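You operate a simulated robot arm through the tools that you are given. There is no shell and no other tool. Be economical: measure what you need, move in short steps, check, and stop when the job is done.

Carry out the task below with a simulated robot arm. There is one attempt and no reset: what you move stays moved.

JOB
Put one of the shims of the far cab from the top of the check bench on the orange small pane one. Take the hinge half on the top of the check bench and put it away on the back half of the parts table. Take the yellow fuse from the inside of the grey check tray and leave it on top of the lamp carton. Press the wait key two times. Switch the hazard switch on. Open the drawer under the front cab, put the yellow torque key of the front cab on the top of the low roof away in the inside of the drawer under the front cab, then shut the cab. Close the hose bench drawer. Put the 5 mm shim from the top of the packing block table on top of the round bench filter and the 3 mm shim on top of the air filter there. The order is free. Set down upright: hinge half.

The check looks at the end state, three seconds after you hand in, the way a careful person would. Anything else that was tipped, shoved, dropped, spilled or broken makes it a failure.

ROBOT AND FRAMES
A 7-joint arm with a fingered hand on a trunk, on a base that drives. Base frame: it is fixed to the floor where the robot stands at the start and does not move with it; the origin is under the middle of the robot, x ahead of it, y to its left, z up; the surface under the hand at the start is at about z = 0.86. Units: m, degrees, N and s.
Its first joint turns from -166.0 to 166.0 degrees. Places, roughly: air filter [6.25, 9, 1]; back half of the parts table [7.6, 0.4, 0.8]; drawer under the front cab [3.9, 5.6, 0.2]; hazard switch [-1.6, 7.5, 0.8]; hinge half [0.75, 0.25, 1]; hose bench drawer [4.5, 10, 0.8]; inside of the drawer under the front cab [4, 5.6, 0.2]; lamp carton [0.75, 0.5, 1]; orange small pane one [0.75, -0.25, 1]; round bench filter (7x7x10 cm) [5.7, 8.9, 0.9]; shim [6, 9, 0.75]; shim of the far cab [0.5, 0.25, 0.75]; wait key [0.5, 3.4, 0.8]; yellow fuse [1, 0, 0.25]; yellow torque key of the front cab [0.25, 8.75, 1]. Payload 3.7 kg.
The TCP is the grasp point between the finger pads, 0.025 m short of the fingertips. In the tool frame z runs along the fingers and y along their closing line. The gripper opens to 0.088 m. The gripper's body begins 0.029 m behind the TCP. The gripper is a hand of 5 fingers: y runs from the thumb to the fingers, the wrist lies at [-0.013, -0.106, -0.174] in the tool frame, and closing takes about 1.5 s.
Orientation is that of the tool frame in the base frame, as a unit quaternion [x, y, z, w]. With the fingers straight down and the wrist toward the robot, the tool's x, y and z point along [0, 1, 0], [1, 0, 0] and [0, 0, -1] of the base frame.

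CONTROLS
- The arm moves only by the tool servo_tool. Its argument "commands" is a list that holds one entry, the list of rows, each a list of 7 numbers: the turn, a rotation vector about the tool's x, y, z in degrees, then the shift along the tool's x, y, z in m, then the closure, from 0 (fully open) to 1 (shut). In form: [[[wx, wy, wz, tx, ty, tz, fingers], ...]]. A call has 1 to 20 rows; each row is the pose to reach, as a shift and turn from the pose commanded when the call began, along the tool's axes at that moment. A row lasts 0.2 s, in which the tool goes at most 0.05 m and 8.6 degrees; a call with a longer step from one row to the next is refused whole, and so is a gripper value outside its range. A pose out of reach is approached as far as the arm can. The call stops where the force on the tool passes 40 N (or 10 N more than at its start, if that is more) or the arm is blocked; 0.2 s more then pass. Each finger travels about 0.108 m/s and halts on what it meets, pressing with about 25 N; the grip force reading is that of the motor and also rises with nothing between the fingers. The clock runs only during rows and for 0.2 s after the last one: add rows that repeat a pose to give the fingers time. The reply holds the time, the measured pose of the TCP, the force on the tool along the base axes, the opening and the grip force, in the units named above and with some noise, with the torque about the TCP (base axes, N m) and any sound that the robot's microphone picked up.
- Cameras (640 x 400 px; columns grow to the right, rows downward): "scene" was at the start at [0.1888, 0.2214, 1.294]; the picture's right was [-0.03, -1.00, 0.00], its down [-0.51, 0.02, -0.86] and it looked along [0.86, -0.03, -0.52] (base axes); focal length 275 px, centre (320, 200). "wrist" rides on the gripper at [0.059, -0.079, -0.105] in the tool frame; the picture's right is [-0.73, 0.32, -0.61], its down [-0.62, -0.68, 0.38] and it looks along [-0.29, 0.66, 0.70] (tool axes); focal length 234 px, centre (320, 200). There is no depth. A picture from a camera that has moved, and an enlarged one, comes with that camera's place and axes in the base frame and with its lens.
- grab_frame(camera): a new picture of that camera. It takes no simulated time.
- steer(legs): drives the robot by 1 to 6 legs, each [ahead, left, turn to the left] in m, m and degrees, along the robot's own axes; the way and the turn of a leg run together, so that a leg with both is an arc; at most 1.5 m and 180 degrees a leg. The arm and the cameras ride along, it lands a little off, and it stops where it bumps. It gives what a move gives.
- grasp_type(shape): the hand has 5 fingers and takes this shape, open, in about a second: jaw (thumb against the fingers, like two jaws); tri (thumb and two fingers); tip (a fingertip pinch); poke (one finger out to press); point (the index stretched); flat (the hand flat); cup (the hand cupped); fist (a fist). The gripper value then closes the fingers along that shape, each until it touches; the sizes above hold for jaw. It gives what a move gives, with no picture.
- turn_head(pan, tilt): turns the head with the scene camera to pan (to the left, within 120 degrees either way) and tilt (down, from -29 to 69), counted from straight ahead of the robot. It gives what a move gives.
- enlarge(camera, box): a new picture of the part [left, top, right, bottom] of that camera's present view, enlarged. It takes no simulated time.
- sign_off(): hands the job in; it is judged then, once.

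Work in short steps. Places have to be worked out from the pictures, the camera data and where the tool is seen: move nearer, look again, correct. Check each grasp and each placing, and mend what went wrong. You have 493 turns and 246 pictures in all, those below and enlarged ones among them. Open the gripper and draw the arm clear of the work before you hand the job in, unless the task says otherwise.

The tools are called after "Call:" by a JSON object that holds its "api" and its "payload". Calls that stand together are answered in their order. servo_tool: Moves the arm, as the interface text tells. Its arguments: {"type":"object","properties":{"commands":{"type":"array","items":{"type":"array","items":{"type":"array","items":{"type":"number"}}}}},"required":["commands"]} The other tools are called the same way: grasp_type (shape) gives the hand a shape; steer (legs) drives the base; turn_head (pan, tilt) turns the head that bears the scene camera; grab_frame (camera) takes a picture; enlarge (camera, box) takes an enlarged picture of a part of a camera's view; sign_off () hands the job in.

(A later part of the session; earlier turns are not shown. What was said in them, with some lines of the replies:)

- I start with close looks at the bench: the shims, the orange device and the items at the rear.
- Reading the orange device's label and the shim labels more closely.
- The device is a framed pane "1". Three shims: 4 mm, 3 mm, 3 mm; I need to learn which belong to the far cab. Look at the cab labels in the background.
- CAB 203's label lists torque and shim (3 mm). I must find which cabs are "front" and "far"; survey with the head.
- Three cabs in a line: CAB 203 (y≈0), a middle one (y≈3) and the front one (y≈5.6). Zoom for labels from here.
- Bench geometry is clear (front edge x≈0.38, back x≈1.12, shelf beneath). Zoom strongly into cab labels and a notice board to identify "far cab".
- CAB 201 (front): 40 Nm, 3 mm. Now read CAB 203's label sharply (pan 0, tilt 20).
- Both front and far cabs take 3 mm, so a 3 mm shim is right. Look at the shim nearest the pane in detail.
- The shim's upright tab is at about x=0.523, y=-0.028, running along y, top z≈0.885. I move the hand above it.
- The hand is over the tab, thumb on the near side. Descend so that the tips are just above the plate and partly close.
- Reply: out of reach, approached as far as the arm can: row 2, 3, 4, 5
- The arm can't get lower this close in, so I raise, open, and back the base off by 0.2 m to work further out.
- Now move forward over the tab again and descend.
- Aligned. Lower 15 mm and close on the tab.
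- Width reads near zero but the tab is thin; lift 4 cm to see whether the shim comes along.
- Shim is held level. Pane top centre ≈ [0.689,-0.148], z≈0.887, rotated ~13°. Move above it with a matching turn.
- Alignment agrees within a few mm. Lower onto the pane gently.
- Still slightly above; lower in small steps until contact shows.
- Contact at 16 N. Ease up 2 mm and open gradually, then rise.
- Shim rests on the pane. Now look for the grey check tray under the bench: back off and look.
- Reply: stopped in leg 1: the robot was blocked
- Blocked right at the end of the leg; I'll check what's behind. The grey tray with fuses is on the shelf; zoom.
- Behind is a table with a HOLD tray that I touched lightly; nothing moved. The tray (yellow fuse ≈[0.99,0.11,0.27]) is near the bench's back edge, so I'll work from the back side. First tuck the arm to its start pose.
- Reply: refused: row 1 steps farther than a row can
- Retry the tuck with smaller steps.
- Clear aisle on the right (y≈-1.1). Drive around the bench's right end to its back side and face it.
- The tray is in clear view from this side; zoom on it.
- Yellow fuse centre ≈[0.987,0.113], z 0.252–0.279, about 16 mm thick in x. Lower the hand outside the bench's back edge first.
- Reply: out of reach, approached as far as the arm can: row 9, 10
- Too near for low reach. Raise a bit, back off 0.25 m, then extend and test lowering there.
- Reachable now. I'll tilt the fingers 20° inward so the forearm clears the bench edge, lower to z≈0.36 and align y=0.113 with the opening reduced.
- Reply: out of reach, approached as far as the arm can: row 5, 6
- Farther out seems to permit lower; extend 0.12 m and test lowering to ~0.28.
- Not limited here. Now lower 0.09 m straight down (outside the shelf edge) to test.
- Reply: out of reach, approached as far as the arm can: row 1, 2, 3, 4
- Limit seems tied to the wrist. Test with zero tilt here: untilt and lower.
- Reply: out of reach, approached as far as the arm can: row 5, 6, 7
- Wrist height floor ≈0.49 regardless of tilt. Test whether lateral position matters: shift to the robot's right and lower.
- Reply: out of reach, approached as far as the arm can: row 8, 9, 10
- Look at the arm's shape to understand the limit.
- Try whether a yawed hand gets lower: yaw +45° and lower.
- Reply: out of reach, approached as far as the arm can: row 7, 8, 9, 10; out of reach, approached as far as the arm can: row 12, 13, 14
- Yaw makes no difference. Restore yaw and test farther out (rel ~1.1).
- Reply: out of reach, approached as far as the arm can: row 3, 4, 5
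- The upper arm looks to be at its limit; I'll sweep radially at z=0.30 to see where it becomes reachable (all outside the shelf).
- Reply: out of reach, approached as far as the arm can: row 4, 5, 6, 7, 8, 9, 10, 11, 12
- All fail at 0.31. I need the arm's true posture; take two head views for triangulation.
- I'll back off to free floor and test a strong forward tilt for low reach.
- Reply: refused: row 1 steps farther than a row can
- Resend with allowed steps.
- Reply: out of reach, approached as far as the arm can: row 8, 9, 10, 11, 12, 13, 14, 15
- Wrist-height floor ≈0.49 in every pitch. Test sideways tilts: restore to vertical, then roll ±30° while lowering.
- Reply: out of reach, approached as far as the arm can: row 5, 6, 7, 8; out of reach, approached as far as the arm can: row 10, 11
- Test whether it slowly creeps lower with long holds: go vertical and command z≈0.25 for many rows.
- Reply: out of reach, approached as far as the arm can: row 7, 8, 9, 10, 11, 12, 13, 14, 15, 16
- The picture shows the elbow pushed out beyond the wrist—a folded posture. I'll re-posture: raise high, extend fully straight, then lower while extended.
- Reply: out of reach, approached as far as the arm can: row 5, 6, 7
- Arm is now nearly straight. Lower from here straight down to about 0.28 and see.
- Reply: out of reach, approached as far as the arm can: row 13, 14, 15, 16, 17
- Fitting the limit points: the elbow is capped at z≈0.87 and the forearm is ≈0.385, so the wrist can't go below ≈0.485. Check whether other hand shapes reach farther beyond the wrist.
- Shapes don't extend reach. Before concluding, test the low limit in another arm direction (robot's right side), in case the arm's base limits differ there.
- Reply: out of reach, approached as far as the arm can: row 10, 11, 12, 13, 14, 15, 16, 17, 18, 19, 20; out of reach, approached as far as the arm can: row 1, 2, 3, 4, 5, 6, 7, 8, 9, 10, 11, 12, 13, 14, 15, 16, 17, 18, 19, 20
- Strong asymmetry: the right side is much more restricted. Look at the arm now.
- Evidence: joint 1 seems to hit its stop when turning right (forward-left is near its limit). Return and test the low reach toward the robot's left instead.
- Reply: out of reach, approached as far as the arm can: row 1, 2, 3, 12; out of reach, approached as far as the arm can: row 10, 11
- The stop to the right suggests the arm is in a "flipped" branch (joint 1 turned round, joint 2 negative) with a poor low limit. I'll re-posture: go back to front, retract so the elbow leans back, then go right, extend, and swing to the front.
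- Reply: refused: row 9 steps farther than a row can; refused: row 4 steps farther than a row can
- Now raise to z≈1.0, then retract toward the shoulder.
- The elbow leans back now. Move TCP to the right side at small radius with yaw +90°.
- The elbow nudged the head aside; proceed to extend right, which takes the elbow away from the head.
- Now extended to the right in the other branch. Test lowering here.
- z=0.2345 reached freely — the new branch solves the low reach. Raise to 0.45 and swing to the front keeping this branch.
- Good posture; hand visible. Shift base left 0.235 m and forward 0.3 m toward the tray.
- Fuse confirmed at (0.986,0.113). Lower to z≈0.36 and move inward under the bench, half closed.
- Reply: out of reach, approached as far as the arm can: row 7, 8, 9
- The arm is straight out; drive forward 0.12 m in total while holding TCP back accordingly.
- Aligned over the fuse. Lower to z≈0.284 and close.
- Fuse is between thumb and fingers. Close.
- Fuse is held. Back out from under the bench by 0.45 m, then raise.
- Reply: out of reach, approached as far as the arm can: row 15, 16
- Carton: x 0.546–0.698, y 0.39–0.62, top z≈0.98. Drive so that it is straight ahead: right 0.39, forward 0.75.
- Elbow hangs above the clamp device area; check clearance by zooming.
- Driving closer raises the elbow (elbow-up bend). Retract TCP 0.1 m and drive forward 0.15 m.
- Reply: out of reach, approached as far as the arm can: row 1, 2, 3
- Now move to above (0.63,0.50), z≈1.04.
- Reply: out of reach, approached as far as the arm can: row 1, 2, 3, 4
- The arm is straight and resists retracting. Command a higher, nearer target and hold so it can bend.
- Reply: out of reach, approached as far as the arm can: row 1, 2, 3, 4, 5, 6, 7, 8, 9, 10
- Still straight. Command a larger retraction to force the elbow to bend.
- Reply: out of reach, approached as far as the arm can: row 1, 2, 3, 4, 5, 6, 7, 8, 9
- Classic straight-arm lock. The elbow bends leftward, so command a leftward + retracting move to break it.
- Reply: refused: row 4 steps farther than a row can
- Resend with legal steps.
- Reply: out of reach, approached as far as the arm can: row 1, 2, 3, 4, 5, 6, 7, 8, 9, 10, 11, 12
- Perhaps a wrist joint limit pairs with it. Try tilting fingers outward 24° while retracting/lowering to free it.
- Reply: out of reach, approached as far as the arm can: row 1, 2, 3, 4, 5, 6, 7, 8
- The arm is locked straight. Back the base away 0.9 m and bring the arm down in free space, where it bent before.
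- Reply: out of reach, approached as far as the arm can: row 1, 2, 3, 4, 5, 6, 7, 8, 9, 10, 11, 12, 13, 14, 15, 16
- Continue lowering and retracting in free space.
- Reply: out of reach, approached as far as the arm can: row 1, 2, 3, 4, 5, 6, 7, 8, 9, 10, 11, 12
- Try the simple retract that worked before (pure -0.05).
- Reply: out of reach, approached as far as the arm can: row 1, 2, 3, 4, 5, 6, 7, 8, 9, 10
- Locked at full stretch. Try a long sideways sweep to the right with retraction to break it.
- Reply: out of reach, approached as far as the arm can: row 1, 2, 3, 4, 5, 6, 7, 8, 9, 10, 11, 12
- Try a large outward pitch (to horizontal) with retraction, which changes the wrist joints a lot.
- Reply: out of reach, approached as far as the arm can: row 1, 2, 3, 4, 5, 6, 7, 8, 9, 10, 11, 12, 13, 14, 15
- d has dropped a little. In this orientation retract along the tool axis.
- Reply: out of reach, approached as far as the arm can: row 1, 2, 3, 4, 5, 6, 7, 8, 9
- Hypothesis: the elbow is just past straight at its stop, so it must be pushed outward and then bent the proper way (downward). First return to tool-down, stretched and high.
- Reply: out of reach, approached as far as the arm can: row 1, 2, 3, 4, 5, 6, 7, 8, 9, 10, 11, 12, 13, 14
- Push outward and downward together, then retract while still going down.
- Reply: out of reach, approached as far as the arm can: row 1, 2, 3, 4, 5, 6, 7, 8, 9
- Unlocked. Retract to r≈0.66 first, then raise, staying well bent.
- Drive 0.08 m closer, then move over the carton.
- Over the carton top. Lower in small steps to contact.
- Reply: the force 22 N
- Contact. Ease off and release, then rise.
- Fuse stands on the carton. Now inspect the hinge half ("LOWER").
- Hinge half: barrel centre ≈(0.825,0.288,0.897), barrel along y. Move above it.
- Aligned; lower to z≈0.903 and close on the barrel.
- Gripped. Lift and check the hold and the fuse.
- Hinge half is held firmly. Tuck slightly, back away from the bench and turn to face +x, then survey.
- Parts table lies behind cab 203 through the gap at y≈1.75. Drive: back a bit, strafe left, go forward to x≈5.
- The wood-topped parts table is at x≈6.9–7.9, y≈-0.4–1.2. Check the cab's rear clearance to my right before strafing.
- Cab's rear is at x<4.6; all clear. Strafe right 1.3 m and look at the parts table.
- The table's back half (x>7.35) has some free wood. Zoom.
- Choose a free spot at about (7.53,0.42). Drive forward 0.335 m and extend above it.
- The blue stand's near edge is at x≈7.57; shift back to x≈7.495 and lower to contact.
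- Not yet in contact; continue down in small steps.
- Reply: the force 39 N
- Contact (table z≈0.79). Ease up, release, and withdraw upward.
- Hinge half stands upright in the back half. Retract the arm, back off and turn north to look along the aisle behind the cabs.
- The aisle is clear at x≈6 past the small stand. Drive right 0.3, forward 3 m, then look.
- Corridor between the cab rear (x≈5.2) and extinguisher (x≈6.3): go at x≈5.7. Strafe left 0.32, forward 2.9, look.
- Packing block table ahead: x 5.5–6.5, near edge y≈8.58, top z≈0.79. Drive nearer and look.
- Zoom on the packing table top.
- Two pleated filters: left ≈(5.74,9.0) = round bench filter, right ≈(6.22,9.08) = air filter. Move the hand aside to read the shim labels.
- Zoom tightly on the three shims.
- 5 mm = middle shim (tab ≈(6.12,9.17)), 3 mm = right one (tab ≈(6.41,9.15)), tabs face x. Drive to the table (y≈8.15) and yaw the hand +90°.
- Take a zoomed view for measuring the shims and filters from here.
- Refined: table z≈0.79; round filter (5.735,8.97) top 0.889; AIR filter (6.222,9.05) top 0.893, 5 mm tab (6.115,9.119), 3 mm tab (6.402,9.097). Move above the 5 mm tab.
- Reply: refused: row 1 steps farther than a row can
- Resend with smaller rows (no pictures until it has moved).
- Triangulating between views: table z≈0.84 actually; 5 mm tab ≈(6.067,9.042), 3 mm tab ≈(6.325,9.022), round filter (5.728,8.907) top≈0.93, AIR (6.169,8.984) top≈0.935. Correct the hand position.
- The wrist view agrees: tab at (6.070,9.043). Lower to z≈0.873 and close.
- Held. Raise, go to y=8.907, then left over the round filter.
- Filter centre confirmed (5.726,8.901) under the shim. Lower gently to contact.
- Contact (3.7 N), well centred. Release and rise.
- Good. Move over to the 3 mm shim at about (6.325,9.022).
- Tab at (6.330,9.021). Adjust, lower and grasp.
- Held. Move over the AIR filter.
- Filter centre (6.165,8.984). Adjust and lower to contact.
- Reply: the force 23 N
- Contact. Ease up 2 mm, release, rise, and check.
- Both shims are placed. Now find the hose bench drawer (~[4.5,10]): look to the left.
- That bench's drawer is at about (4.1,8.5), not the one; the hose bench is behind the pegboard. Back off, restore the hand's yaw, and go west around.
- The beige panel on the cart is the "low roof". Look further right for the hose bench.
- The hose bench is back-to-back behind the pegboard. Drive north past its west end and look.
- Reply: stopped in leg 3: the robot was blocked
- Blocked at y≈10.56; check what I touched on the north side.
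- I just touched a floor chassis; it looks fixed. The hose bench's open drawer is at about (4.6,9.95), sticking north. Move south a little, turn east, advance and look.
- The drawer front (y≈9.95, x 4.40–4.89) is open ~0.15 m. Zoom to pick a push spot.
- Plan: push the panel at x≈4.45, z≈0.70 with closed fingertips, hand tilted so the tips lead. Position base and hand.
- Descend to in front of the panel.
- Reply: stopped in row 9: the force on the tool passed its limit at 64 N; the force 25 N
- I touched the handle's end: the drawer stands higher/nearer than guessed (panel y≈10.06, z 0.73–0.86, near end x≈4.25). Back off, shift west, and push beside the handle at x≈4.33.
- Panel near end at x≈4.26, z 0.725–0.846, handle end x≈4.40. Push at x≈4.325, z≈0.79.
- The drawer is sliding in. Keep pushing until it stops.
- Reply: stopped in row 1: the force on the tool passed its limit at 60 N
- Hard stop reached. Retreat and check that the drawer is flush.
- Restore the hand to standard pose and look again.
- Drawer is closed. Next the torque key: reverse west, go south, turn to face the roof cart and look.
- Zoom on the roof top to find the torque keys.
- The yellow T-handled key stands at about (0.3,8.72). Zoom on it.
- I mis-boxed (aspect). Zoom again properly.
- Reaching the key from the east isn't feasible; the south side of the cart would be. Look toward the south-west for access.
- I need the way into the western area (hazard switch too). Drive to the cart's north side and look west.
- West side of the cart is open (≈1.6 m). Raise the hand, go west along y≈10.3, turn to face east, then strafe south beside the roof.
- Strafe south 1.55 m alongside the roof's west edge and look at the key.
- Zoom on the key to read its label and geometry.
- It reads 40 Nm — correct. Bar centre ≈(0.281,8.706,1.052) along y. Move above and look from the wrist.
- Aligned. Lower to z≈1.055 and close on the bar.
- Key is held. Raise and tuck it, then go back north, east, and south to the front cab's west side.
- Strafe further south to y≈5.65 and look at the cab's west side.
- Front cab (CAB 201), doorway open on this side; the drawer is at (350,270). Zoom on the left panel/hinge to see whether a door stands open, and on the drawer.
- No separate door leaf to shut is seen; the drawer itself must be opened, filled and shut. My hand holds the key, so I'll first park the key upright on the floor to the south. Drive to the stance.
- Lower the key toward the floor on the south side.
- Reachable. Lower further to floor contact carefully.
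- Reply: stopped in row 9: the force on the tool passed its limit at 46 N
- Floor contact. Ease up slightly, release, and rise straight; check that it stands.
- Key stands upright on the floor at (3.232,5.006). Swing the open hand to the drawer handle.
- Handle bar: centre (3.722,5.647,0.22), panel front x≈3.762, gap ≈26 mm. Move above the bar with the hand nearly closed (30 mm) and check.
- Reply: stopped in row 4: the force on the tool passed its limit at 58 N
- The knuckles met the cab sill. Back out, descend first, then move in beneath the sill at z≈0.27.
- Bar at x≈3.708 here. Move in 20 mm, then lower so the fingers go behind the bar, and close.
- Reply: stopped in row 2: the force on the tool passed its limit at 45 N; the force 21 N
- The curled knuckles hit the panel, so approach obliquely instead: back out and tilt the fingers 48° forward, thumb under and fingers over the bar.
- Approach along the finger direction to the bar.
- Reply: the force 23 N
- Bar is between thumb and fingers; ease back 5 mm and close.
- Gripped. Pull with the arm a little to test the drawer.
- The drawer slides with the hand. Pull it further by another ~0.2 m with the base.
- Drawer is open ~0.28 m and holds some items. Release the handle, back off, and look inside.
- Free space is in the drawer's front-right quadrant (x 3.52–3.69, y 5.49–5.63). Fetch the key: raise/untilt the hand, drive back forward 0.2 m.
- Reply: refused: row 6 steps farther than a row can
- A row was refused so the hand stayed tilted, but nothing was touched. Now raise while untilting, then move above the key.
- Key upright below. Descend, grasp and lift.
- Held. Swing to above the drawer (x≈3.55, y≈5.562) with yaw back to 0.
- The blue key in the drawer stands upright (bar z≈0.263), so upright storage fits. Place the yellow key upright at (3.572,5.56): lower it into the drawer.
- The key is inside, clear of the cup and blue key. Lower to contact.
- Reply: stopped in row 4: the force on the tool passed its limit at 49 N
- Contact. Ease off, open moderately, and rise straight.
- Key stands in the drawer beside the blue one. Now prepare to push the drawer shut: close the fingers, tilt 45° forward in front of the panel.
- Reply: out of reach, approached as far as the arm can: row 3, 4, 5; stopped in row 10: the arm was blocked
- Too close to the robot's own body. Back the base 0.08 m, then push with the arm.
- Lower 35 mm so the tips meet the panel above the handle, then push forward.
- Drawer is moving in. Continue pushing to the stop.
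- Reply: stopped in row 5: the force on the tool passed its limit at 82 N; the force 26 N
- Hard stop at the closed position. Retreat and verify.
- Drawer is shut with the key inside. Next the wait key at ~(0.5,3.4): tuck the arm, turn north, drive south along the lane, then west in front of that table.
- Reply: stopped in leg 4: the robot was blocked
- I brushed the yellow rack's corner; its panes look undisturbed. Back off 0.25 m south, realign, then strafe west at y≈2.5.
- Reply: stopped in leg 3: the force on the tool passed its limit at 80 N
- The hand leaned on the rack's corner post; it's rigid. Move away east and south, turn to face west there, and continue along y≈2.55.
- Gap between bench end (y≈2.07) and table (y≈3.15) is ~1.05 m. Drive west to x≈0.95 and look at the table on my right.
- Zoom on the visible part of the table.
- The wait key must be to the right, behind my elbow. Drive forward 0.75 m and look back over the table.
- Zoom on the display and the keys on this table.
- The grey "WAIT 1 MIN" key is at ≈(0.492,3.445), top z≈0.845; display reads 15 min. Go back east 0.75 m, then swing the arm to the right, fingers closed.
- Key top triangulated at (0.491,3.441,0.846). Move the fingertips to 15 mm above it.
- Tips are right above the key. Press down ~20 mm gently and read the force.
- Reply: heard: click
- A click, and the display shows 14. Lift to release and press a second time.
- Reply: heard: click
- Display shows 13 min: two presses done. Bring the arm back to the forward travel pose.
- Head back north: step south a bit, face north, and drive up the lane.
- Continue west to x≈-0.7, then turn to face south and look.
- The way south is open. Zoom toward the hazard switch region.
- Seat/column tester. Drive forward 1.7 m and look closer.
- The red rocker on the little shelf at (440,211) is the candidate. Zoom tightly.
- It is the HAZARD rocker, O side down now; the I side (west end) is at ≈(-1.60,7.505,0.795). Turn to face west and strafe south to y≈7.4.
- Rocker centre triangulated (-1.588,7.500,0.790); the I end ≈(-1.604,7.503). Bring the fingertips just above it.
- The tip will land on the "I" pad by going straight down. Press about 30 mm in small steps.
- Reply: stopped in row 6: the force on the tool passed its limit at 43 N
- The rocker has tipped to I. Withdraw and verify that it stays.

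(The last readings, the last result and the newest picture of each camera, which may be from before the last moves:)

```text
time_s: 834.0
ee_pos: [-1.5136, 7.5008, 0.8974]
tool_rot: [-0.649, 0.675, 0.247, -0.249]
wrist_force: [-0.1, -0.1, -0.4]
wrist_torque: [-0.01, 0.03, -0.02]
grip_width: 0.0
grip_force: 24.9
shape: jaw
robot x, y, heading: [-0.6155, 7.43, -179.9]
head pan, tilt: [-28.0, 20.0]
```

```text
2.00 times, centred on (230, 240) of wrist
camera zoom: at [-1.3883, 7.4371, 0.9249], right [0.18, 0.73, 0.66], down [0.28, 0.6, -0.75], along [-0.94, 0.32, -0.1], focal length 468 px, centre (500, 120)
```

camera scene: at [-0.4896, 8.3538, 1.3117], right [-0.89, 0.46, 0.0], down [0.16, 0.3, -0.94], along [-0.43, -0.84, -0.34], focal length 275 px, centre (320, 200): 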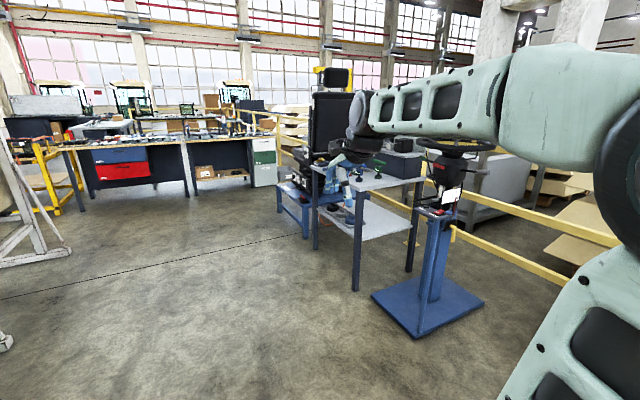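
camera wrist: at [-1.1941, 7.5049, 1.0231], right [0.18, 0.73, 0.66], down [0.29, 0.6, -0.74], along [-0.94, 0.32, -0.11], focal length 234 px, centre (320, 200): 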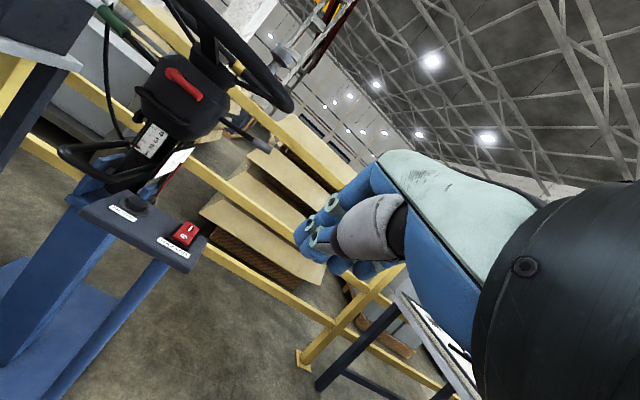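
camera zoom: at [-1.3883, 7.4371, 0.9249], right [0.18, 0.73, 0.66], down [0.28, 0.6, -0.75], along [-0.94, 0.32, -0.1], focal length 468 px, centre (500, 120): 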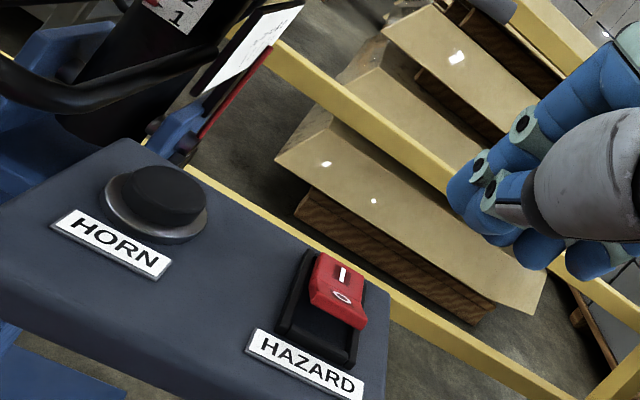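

Hazard rocker stays at I. All tasks are done; open the hand and draw the arm clear.

Call:
{"api": "servo_tool", "payload": {"commands": [[[0, 0, 0, 0, -0.02, -0.035, 0.7], [8, 0, 0, 0, -0.04, -0.07, 0.4], [16, 0, 0, 0, -0.06, -0.105, 0.2], [24, 0, 0, 0, -0.08, -0.14, 0], [32, 0, 0, 0, -0.1, -0.175, 0], [40, 0, 0, 0, -0.12, -0.21, 0], [40, 0, 0, 0, -0.12, -0.21, 0]]]}}

Call:
{"api": "steer", "payload": {"legs": [[-0.2, 0, 0]]}}

Call:
{"api": "turn_head", "payload": {"pan": 5, "tilt": 20}}

Call:
{"api": "grab_frame", "payload": {"camera": "scene"}}

```text
time_s: 835.6
ee_pos: [-1.2841, 7.4944, 0.9778]
tool_rot: [-0.694, 0.72, 0.001, -0.012]
wrist_force: [-0.7, -0.9, -0.1]
wrist_torque: [0.02, 0.0, 0.02]
grip_width: 0.0877
grip_force: 0.1
shape: jaw
robot x, y, heading: [-0.6159, 7.4275, -179.8]
head pan, tilt: [-28.0, 20.0]
```

```text
time_s: 837.2
ee_pos: [-1.0851, 7.4953, 0.9772]
tool_rot: [-0.695, 0.719, 0.001, -0.013]
wrist_force: [-0.3, 0.4, 0.0]
wrist_torque: [0.07, -0.04, 0.01]
grip_width: 0.0878
grip_force: 0.0
shape: jaw
robot x, y, heading: [-0.4176, 7.4294, -179.8]
head pan, tilt: [-28.0, 20.0]
```

```text
time_s: 838.2
ee_pos: [-1.0852, 7.4947, 0.9782]
tool_rot: [-0.695, 0.719, 0.002, -0.013]
wrist_force: [-0.4, 0.4, -0.6]
wrist_torque: [0.0, -0.01, -0.03]
grip_width: 0.0879
grip_force: 0.1
shape: jaw
robot x, y, heading: [-0.4177, 7.4347, -179.9]
head pan, tilt: [5.0, 20.0]
```

```text
14 pictures are left
camera scene: at [-0.6095, 7.1973, 1.3116], right [-0.09, 1.0, 0.0], down [0.34, 0.03, -0.94], along [-0.94, -0.09, -0.34], focal length 275 px, centre (320, 200)
```

scene: 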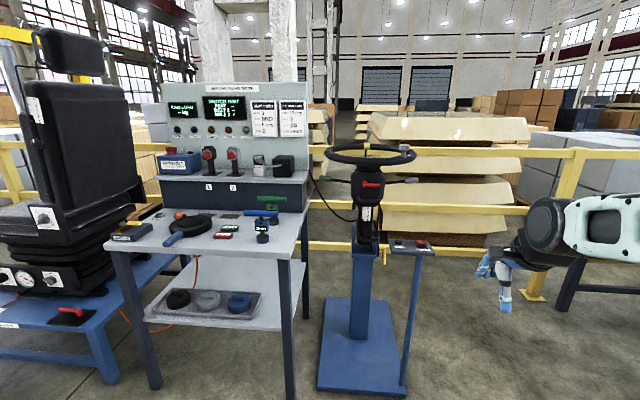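

Quick check of the tester's display for the hazard state.

Call:
{"api": "enlarge", "payload": {"camera": "scene", "box": [150, 80, 310, 180]}}

Call:
{"api": "enlarge", "payload": {"camera": "scene", "box": [380, 228, 450, 264]}}

```text
4.00 times, centred on (230, 130) of scene
camera zoom: at [-0.6095, 7.1973, 1.3116], right [-0.09, 1.0, 0.0], down [0.34, 0.03, -0.94], along [-0.94, -0.09, -0.34], focal length 1101 px, centre (680, 480)
```

zoom: 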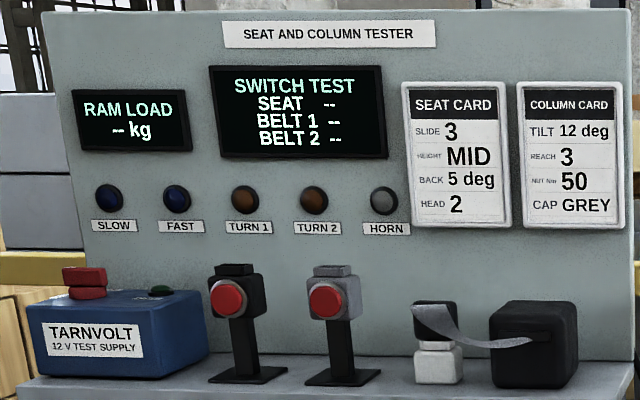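

```text
9.14 times, centred on (415, 246) of scene
camera zoom: at [-0.6095, 7.1973, 1.3116], right [-0.09, 1.0, 0.0], down [0.34, 0.03, -0.94], along [-0.94, -0.09, -0.34], focal length 2516 px, centre (-549, -221)
```

zoom: 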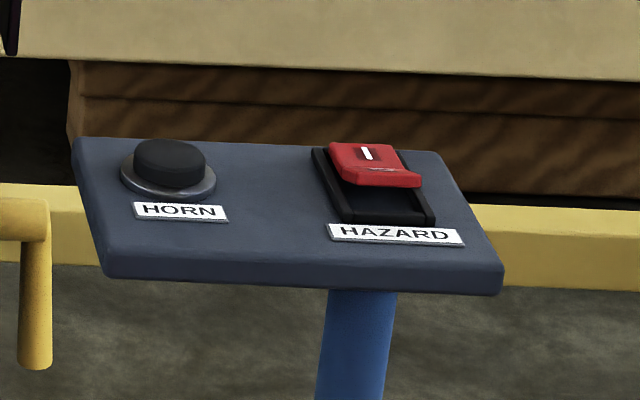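

The HAZARD rocker is on (I side down), the hand is open and the arm is clear of the work. Handing in.

Call:
{"api": "sign_off", "payload": {}}

```text
The job is handed in.
```

I did every item in the job and handed it in, but one instruction is my reading and three light bumps went unconfirmed.

- **"Shut the cab":** I took this to mean the drawer under the front cab, and closed it with the yellow 40 Nm key inside. I saw no door leaf on that cab to shut.
- **Bumps while driving:** I touched the table behind the check bench, the floor chassis near the hose bench, and the yellow pane rack (twice, once with about 80 N on the hand). I saw nothing out of place after any of them, but did not measure whether anything shifted.
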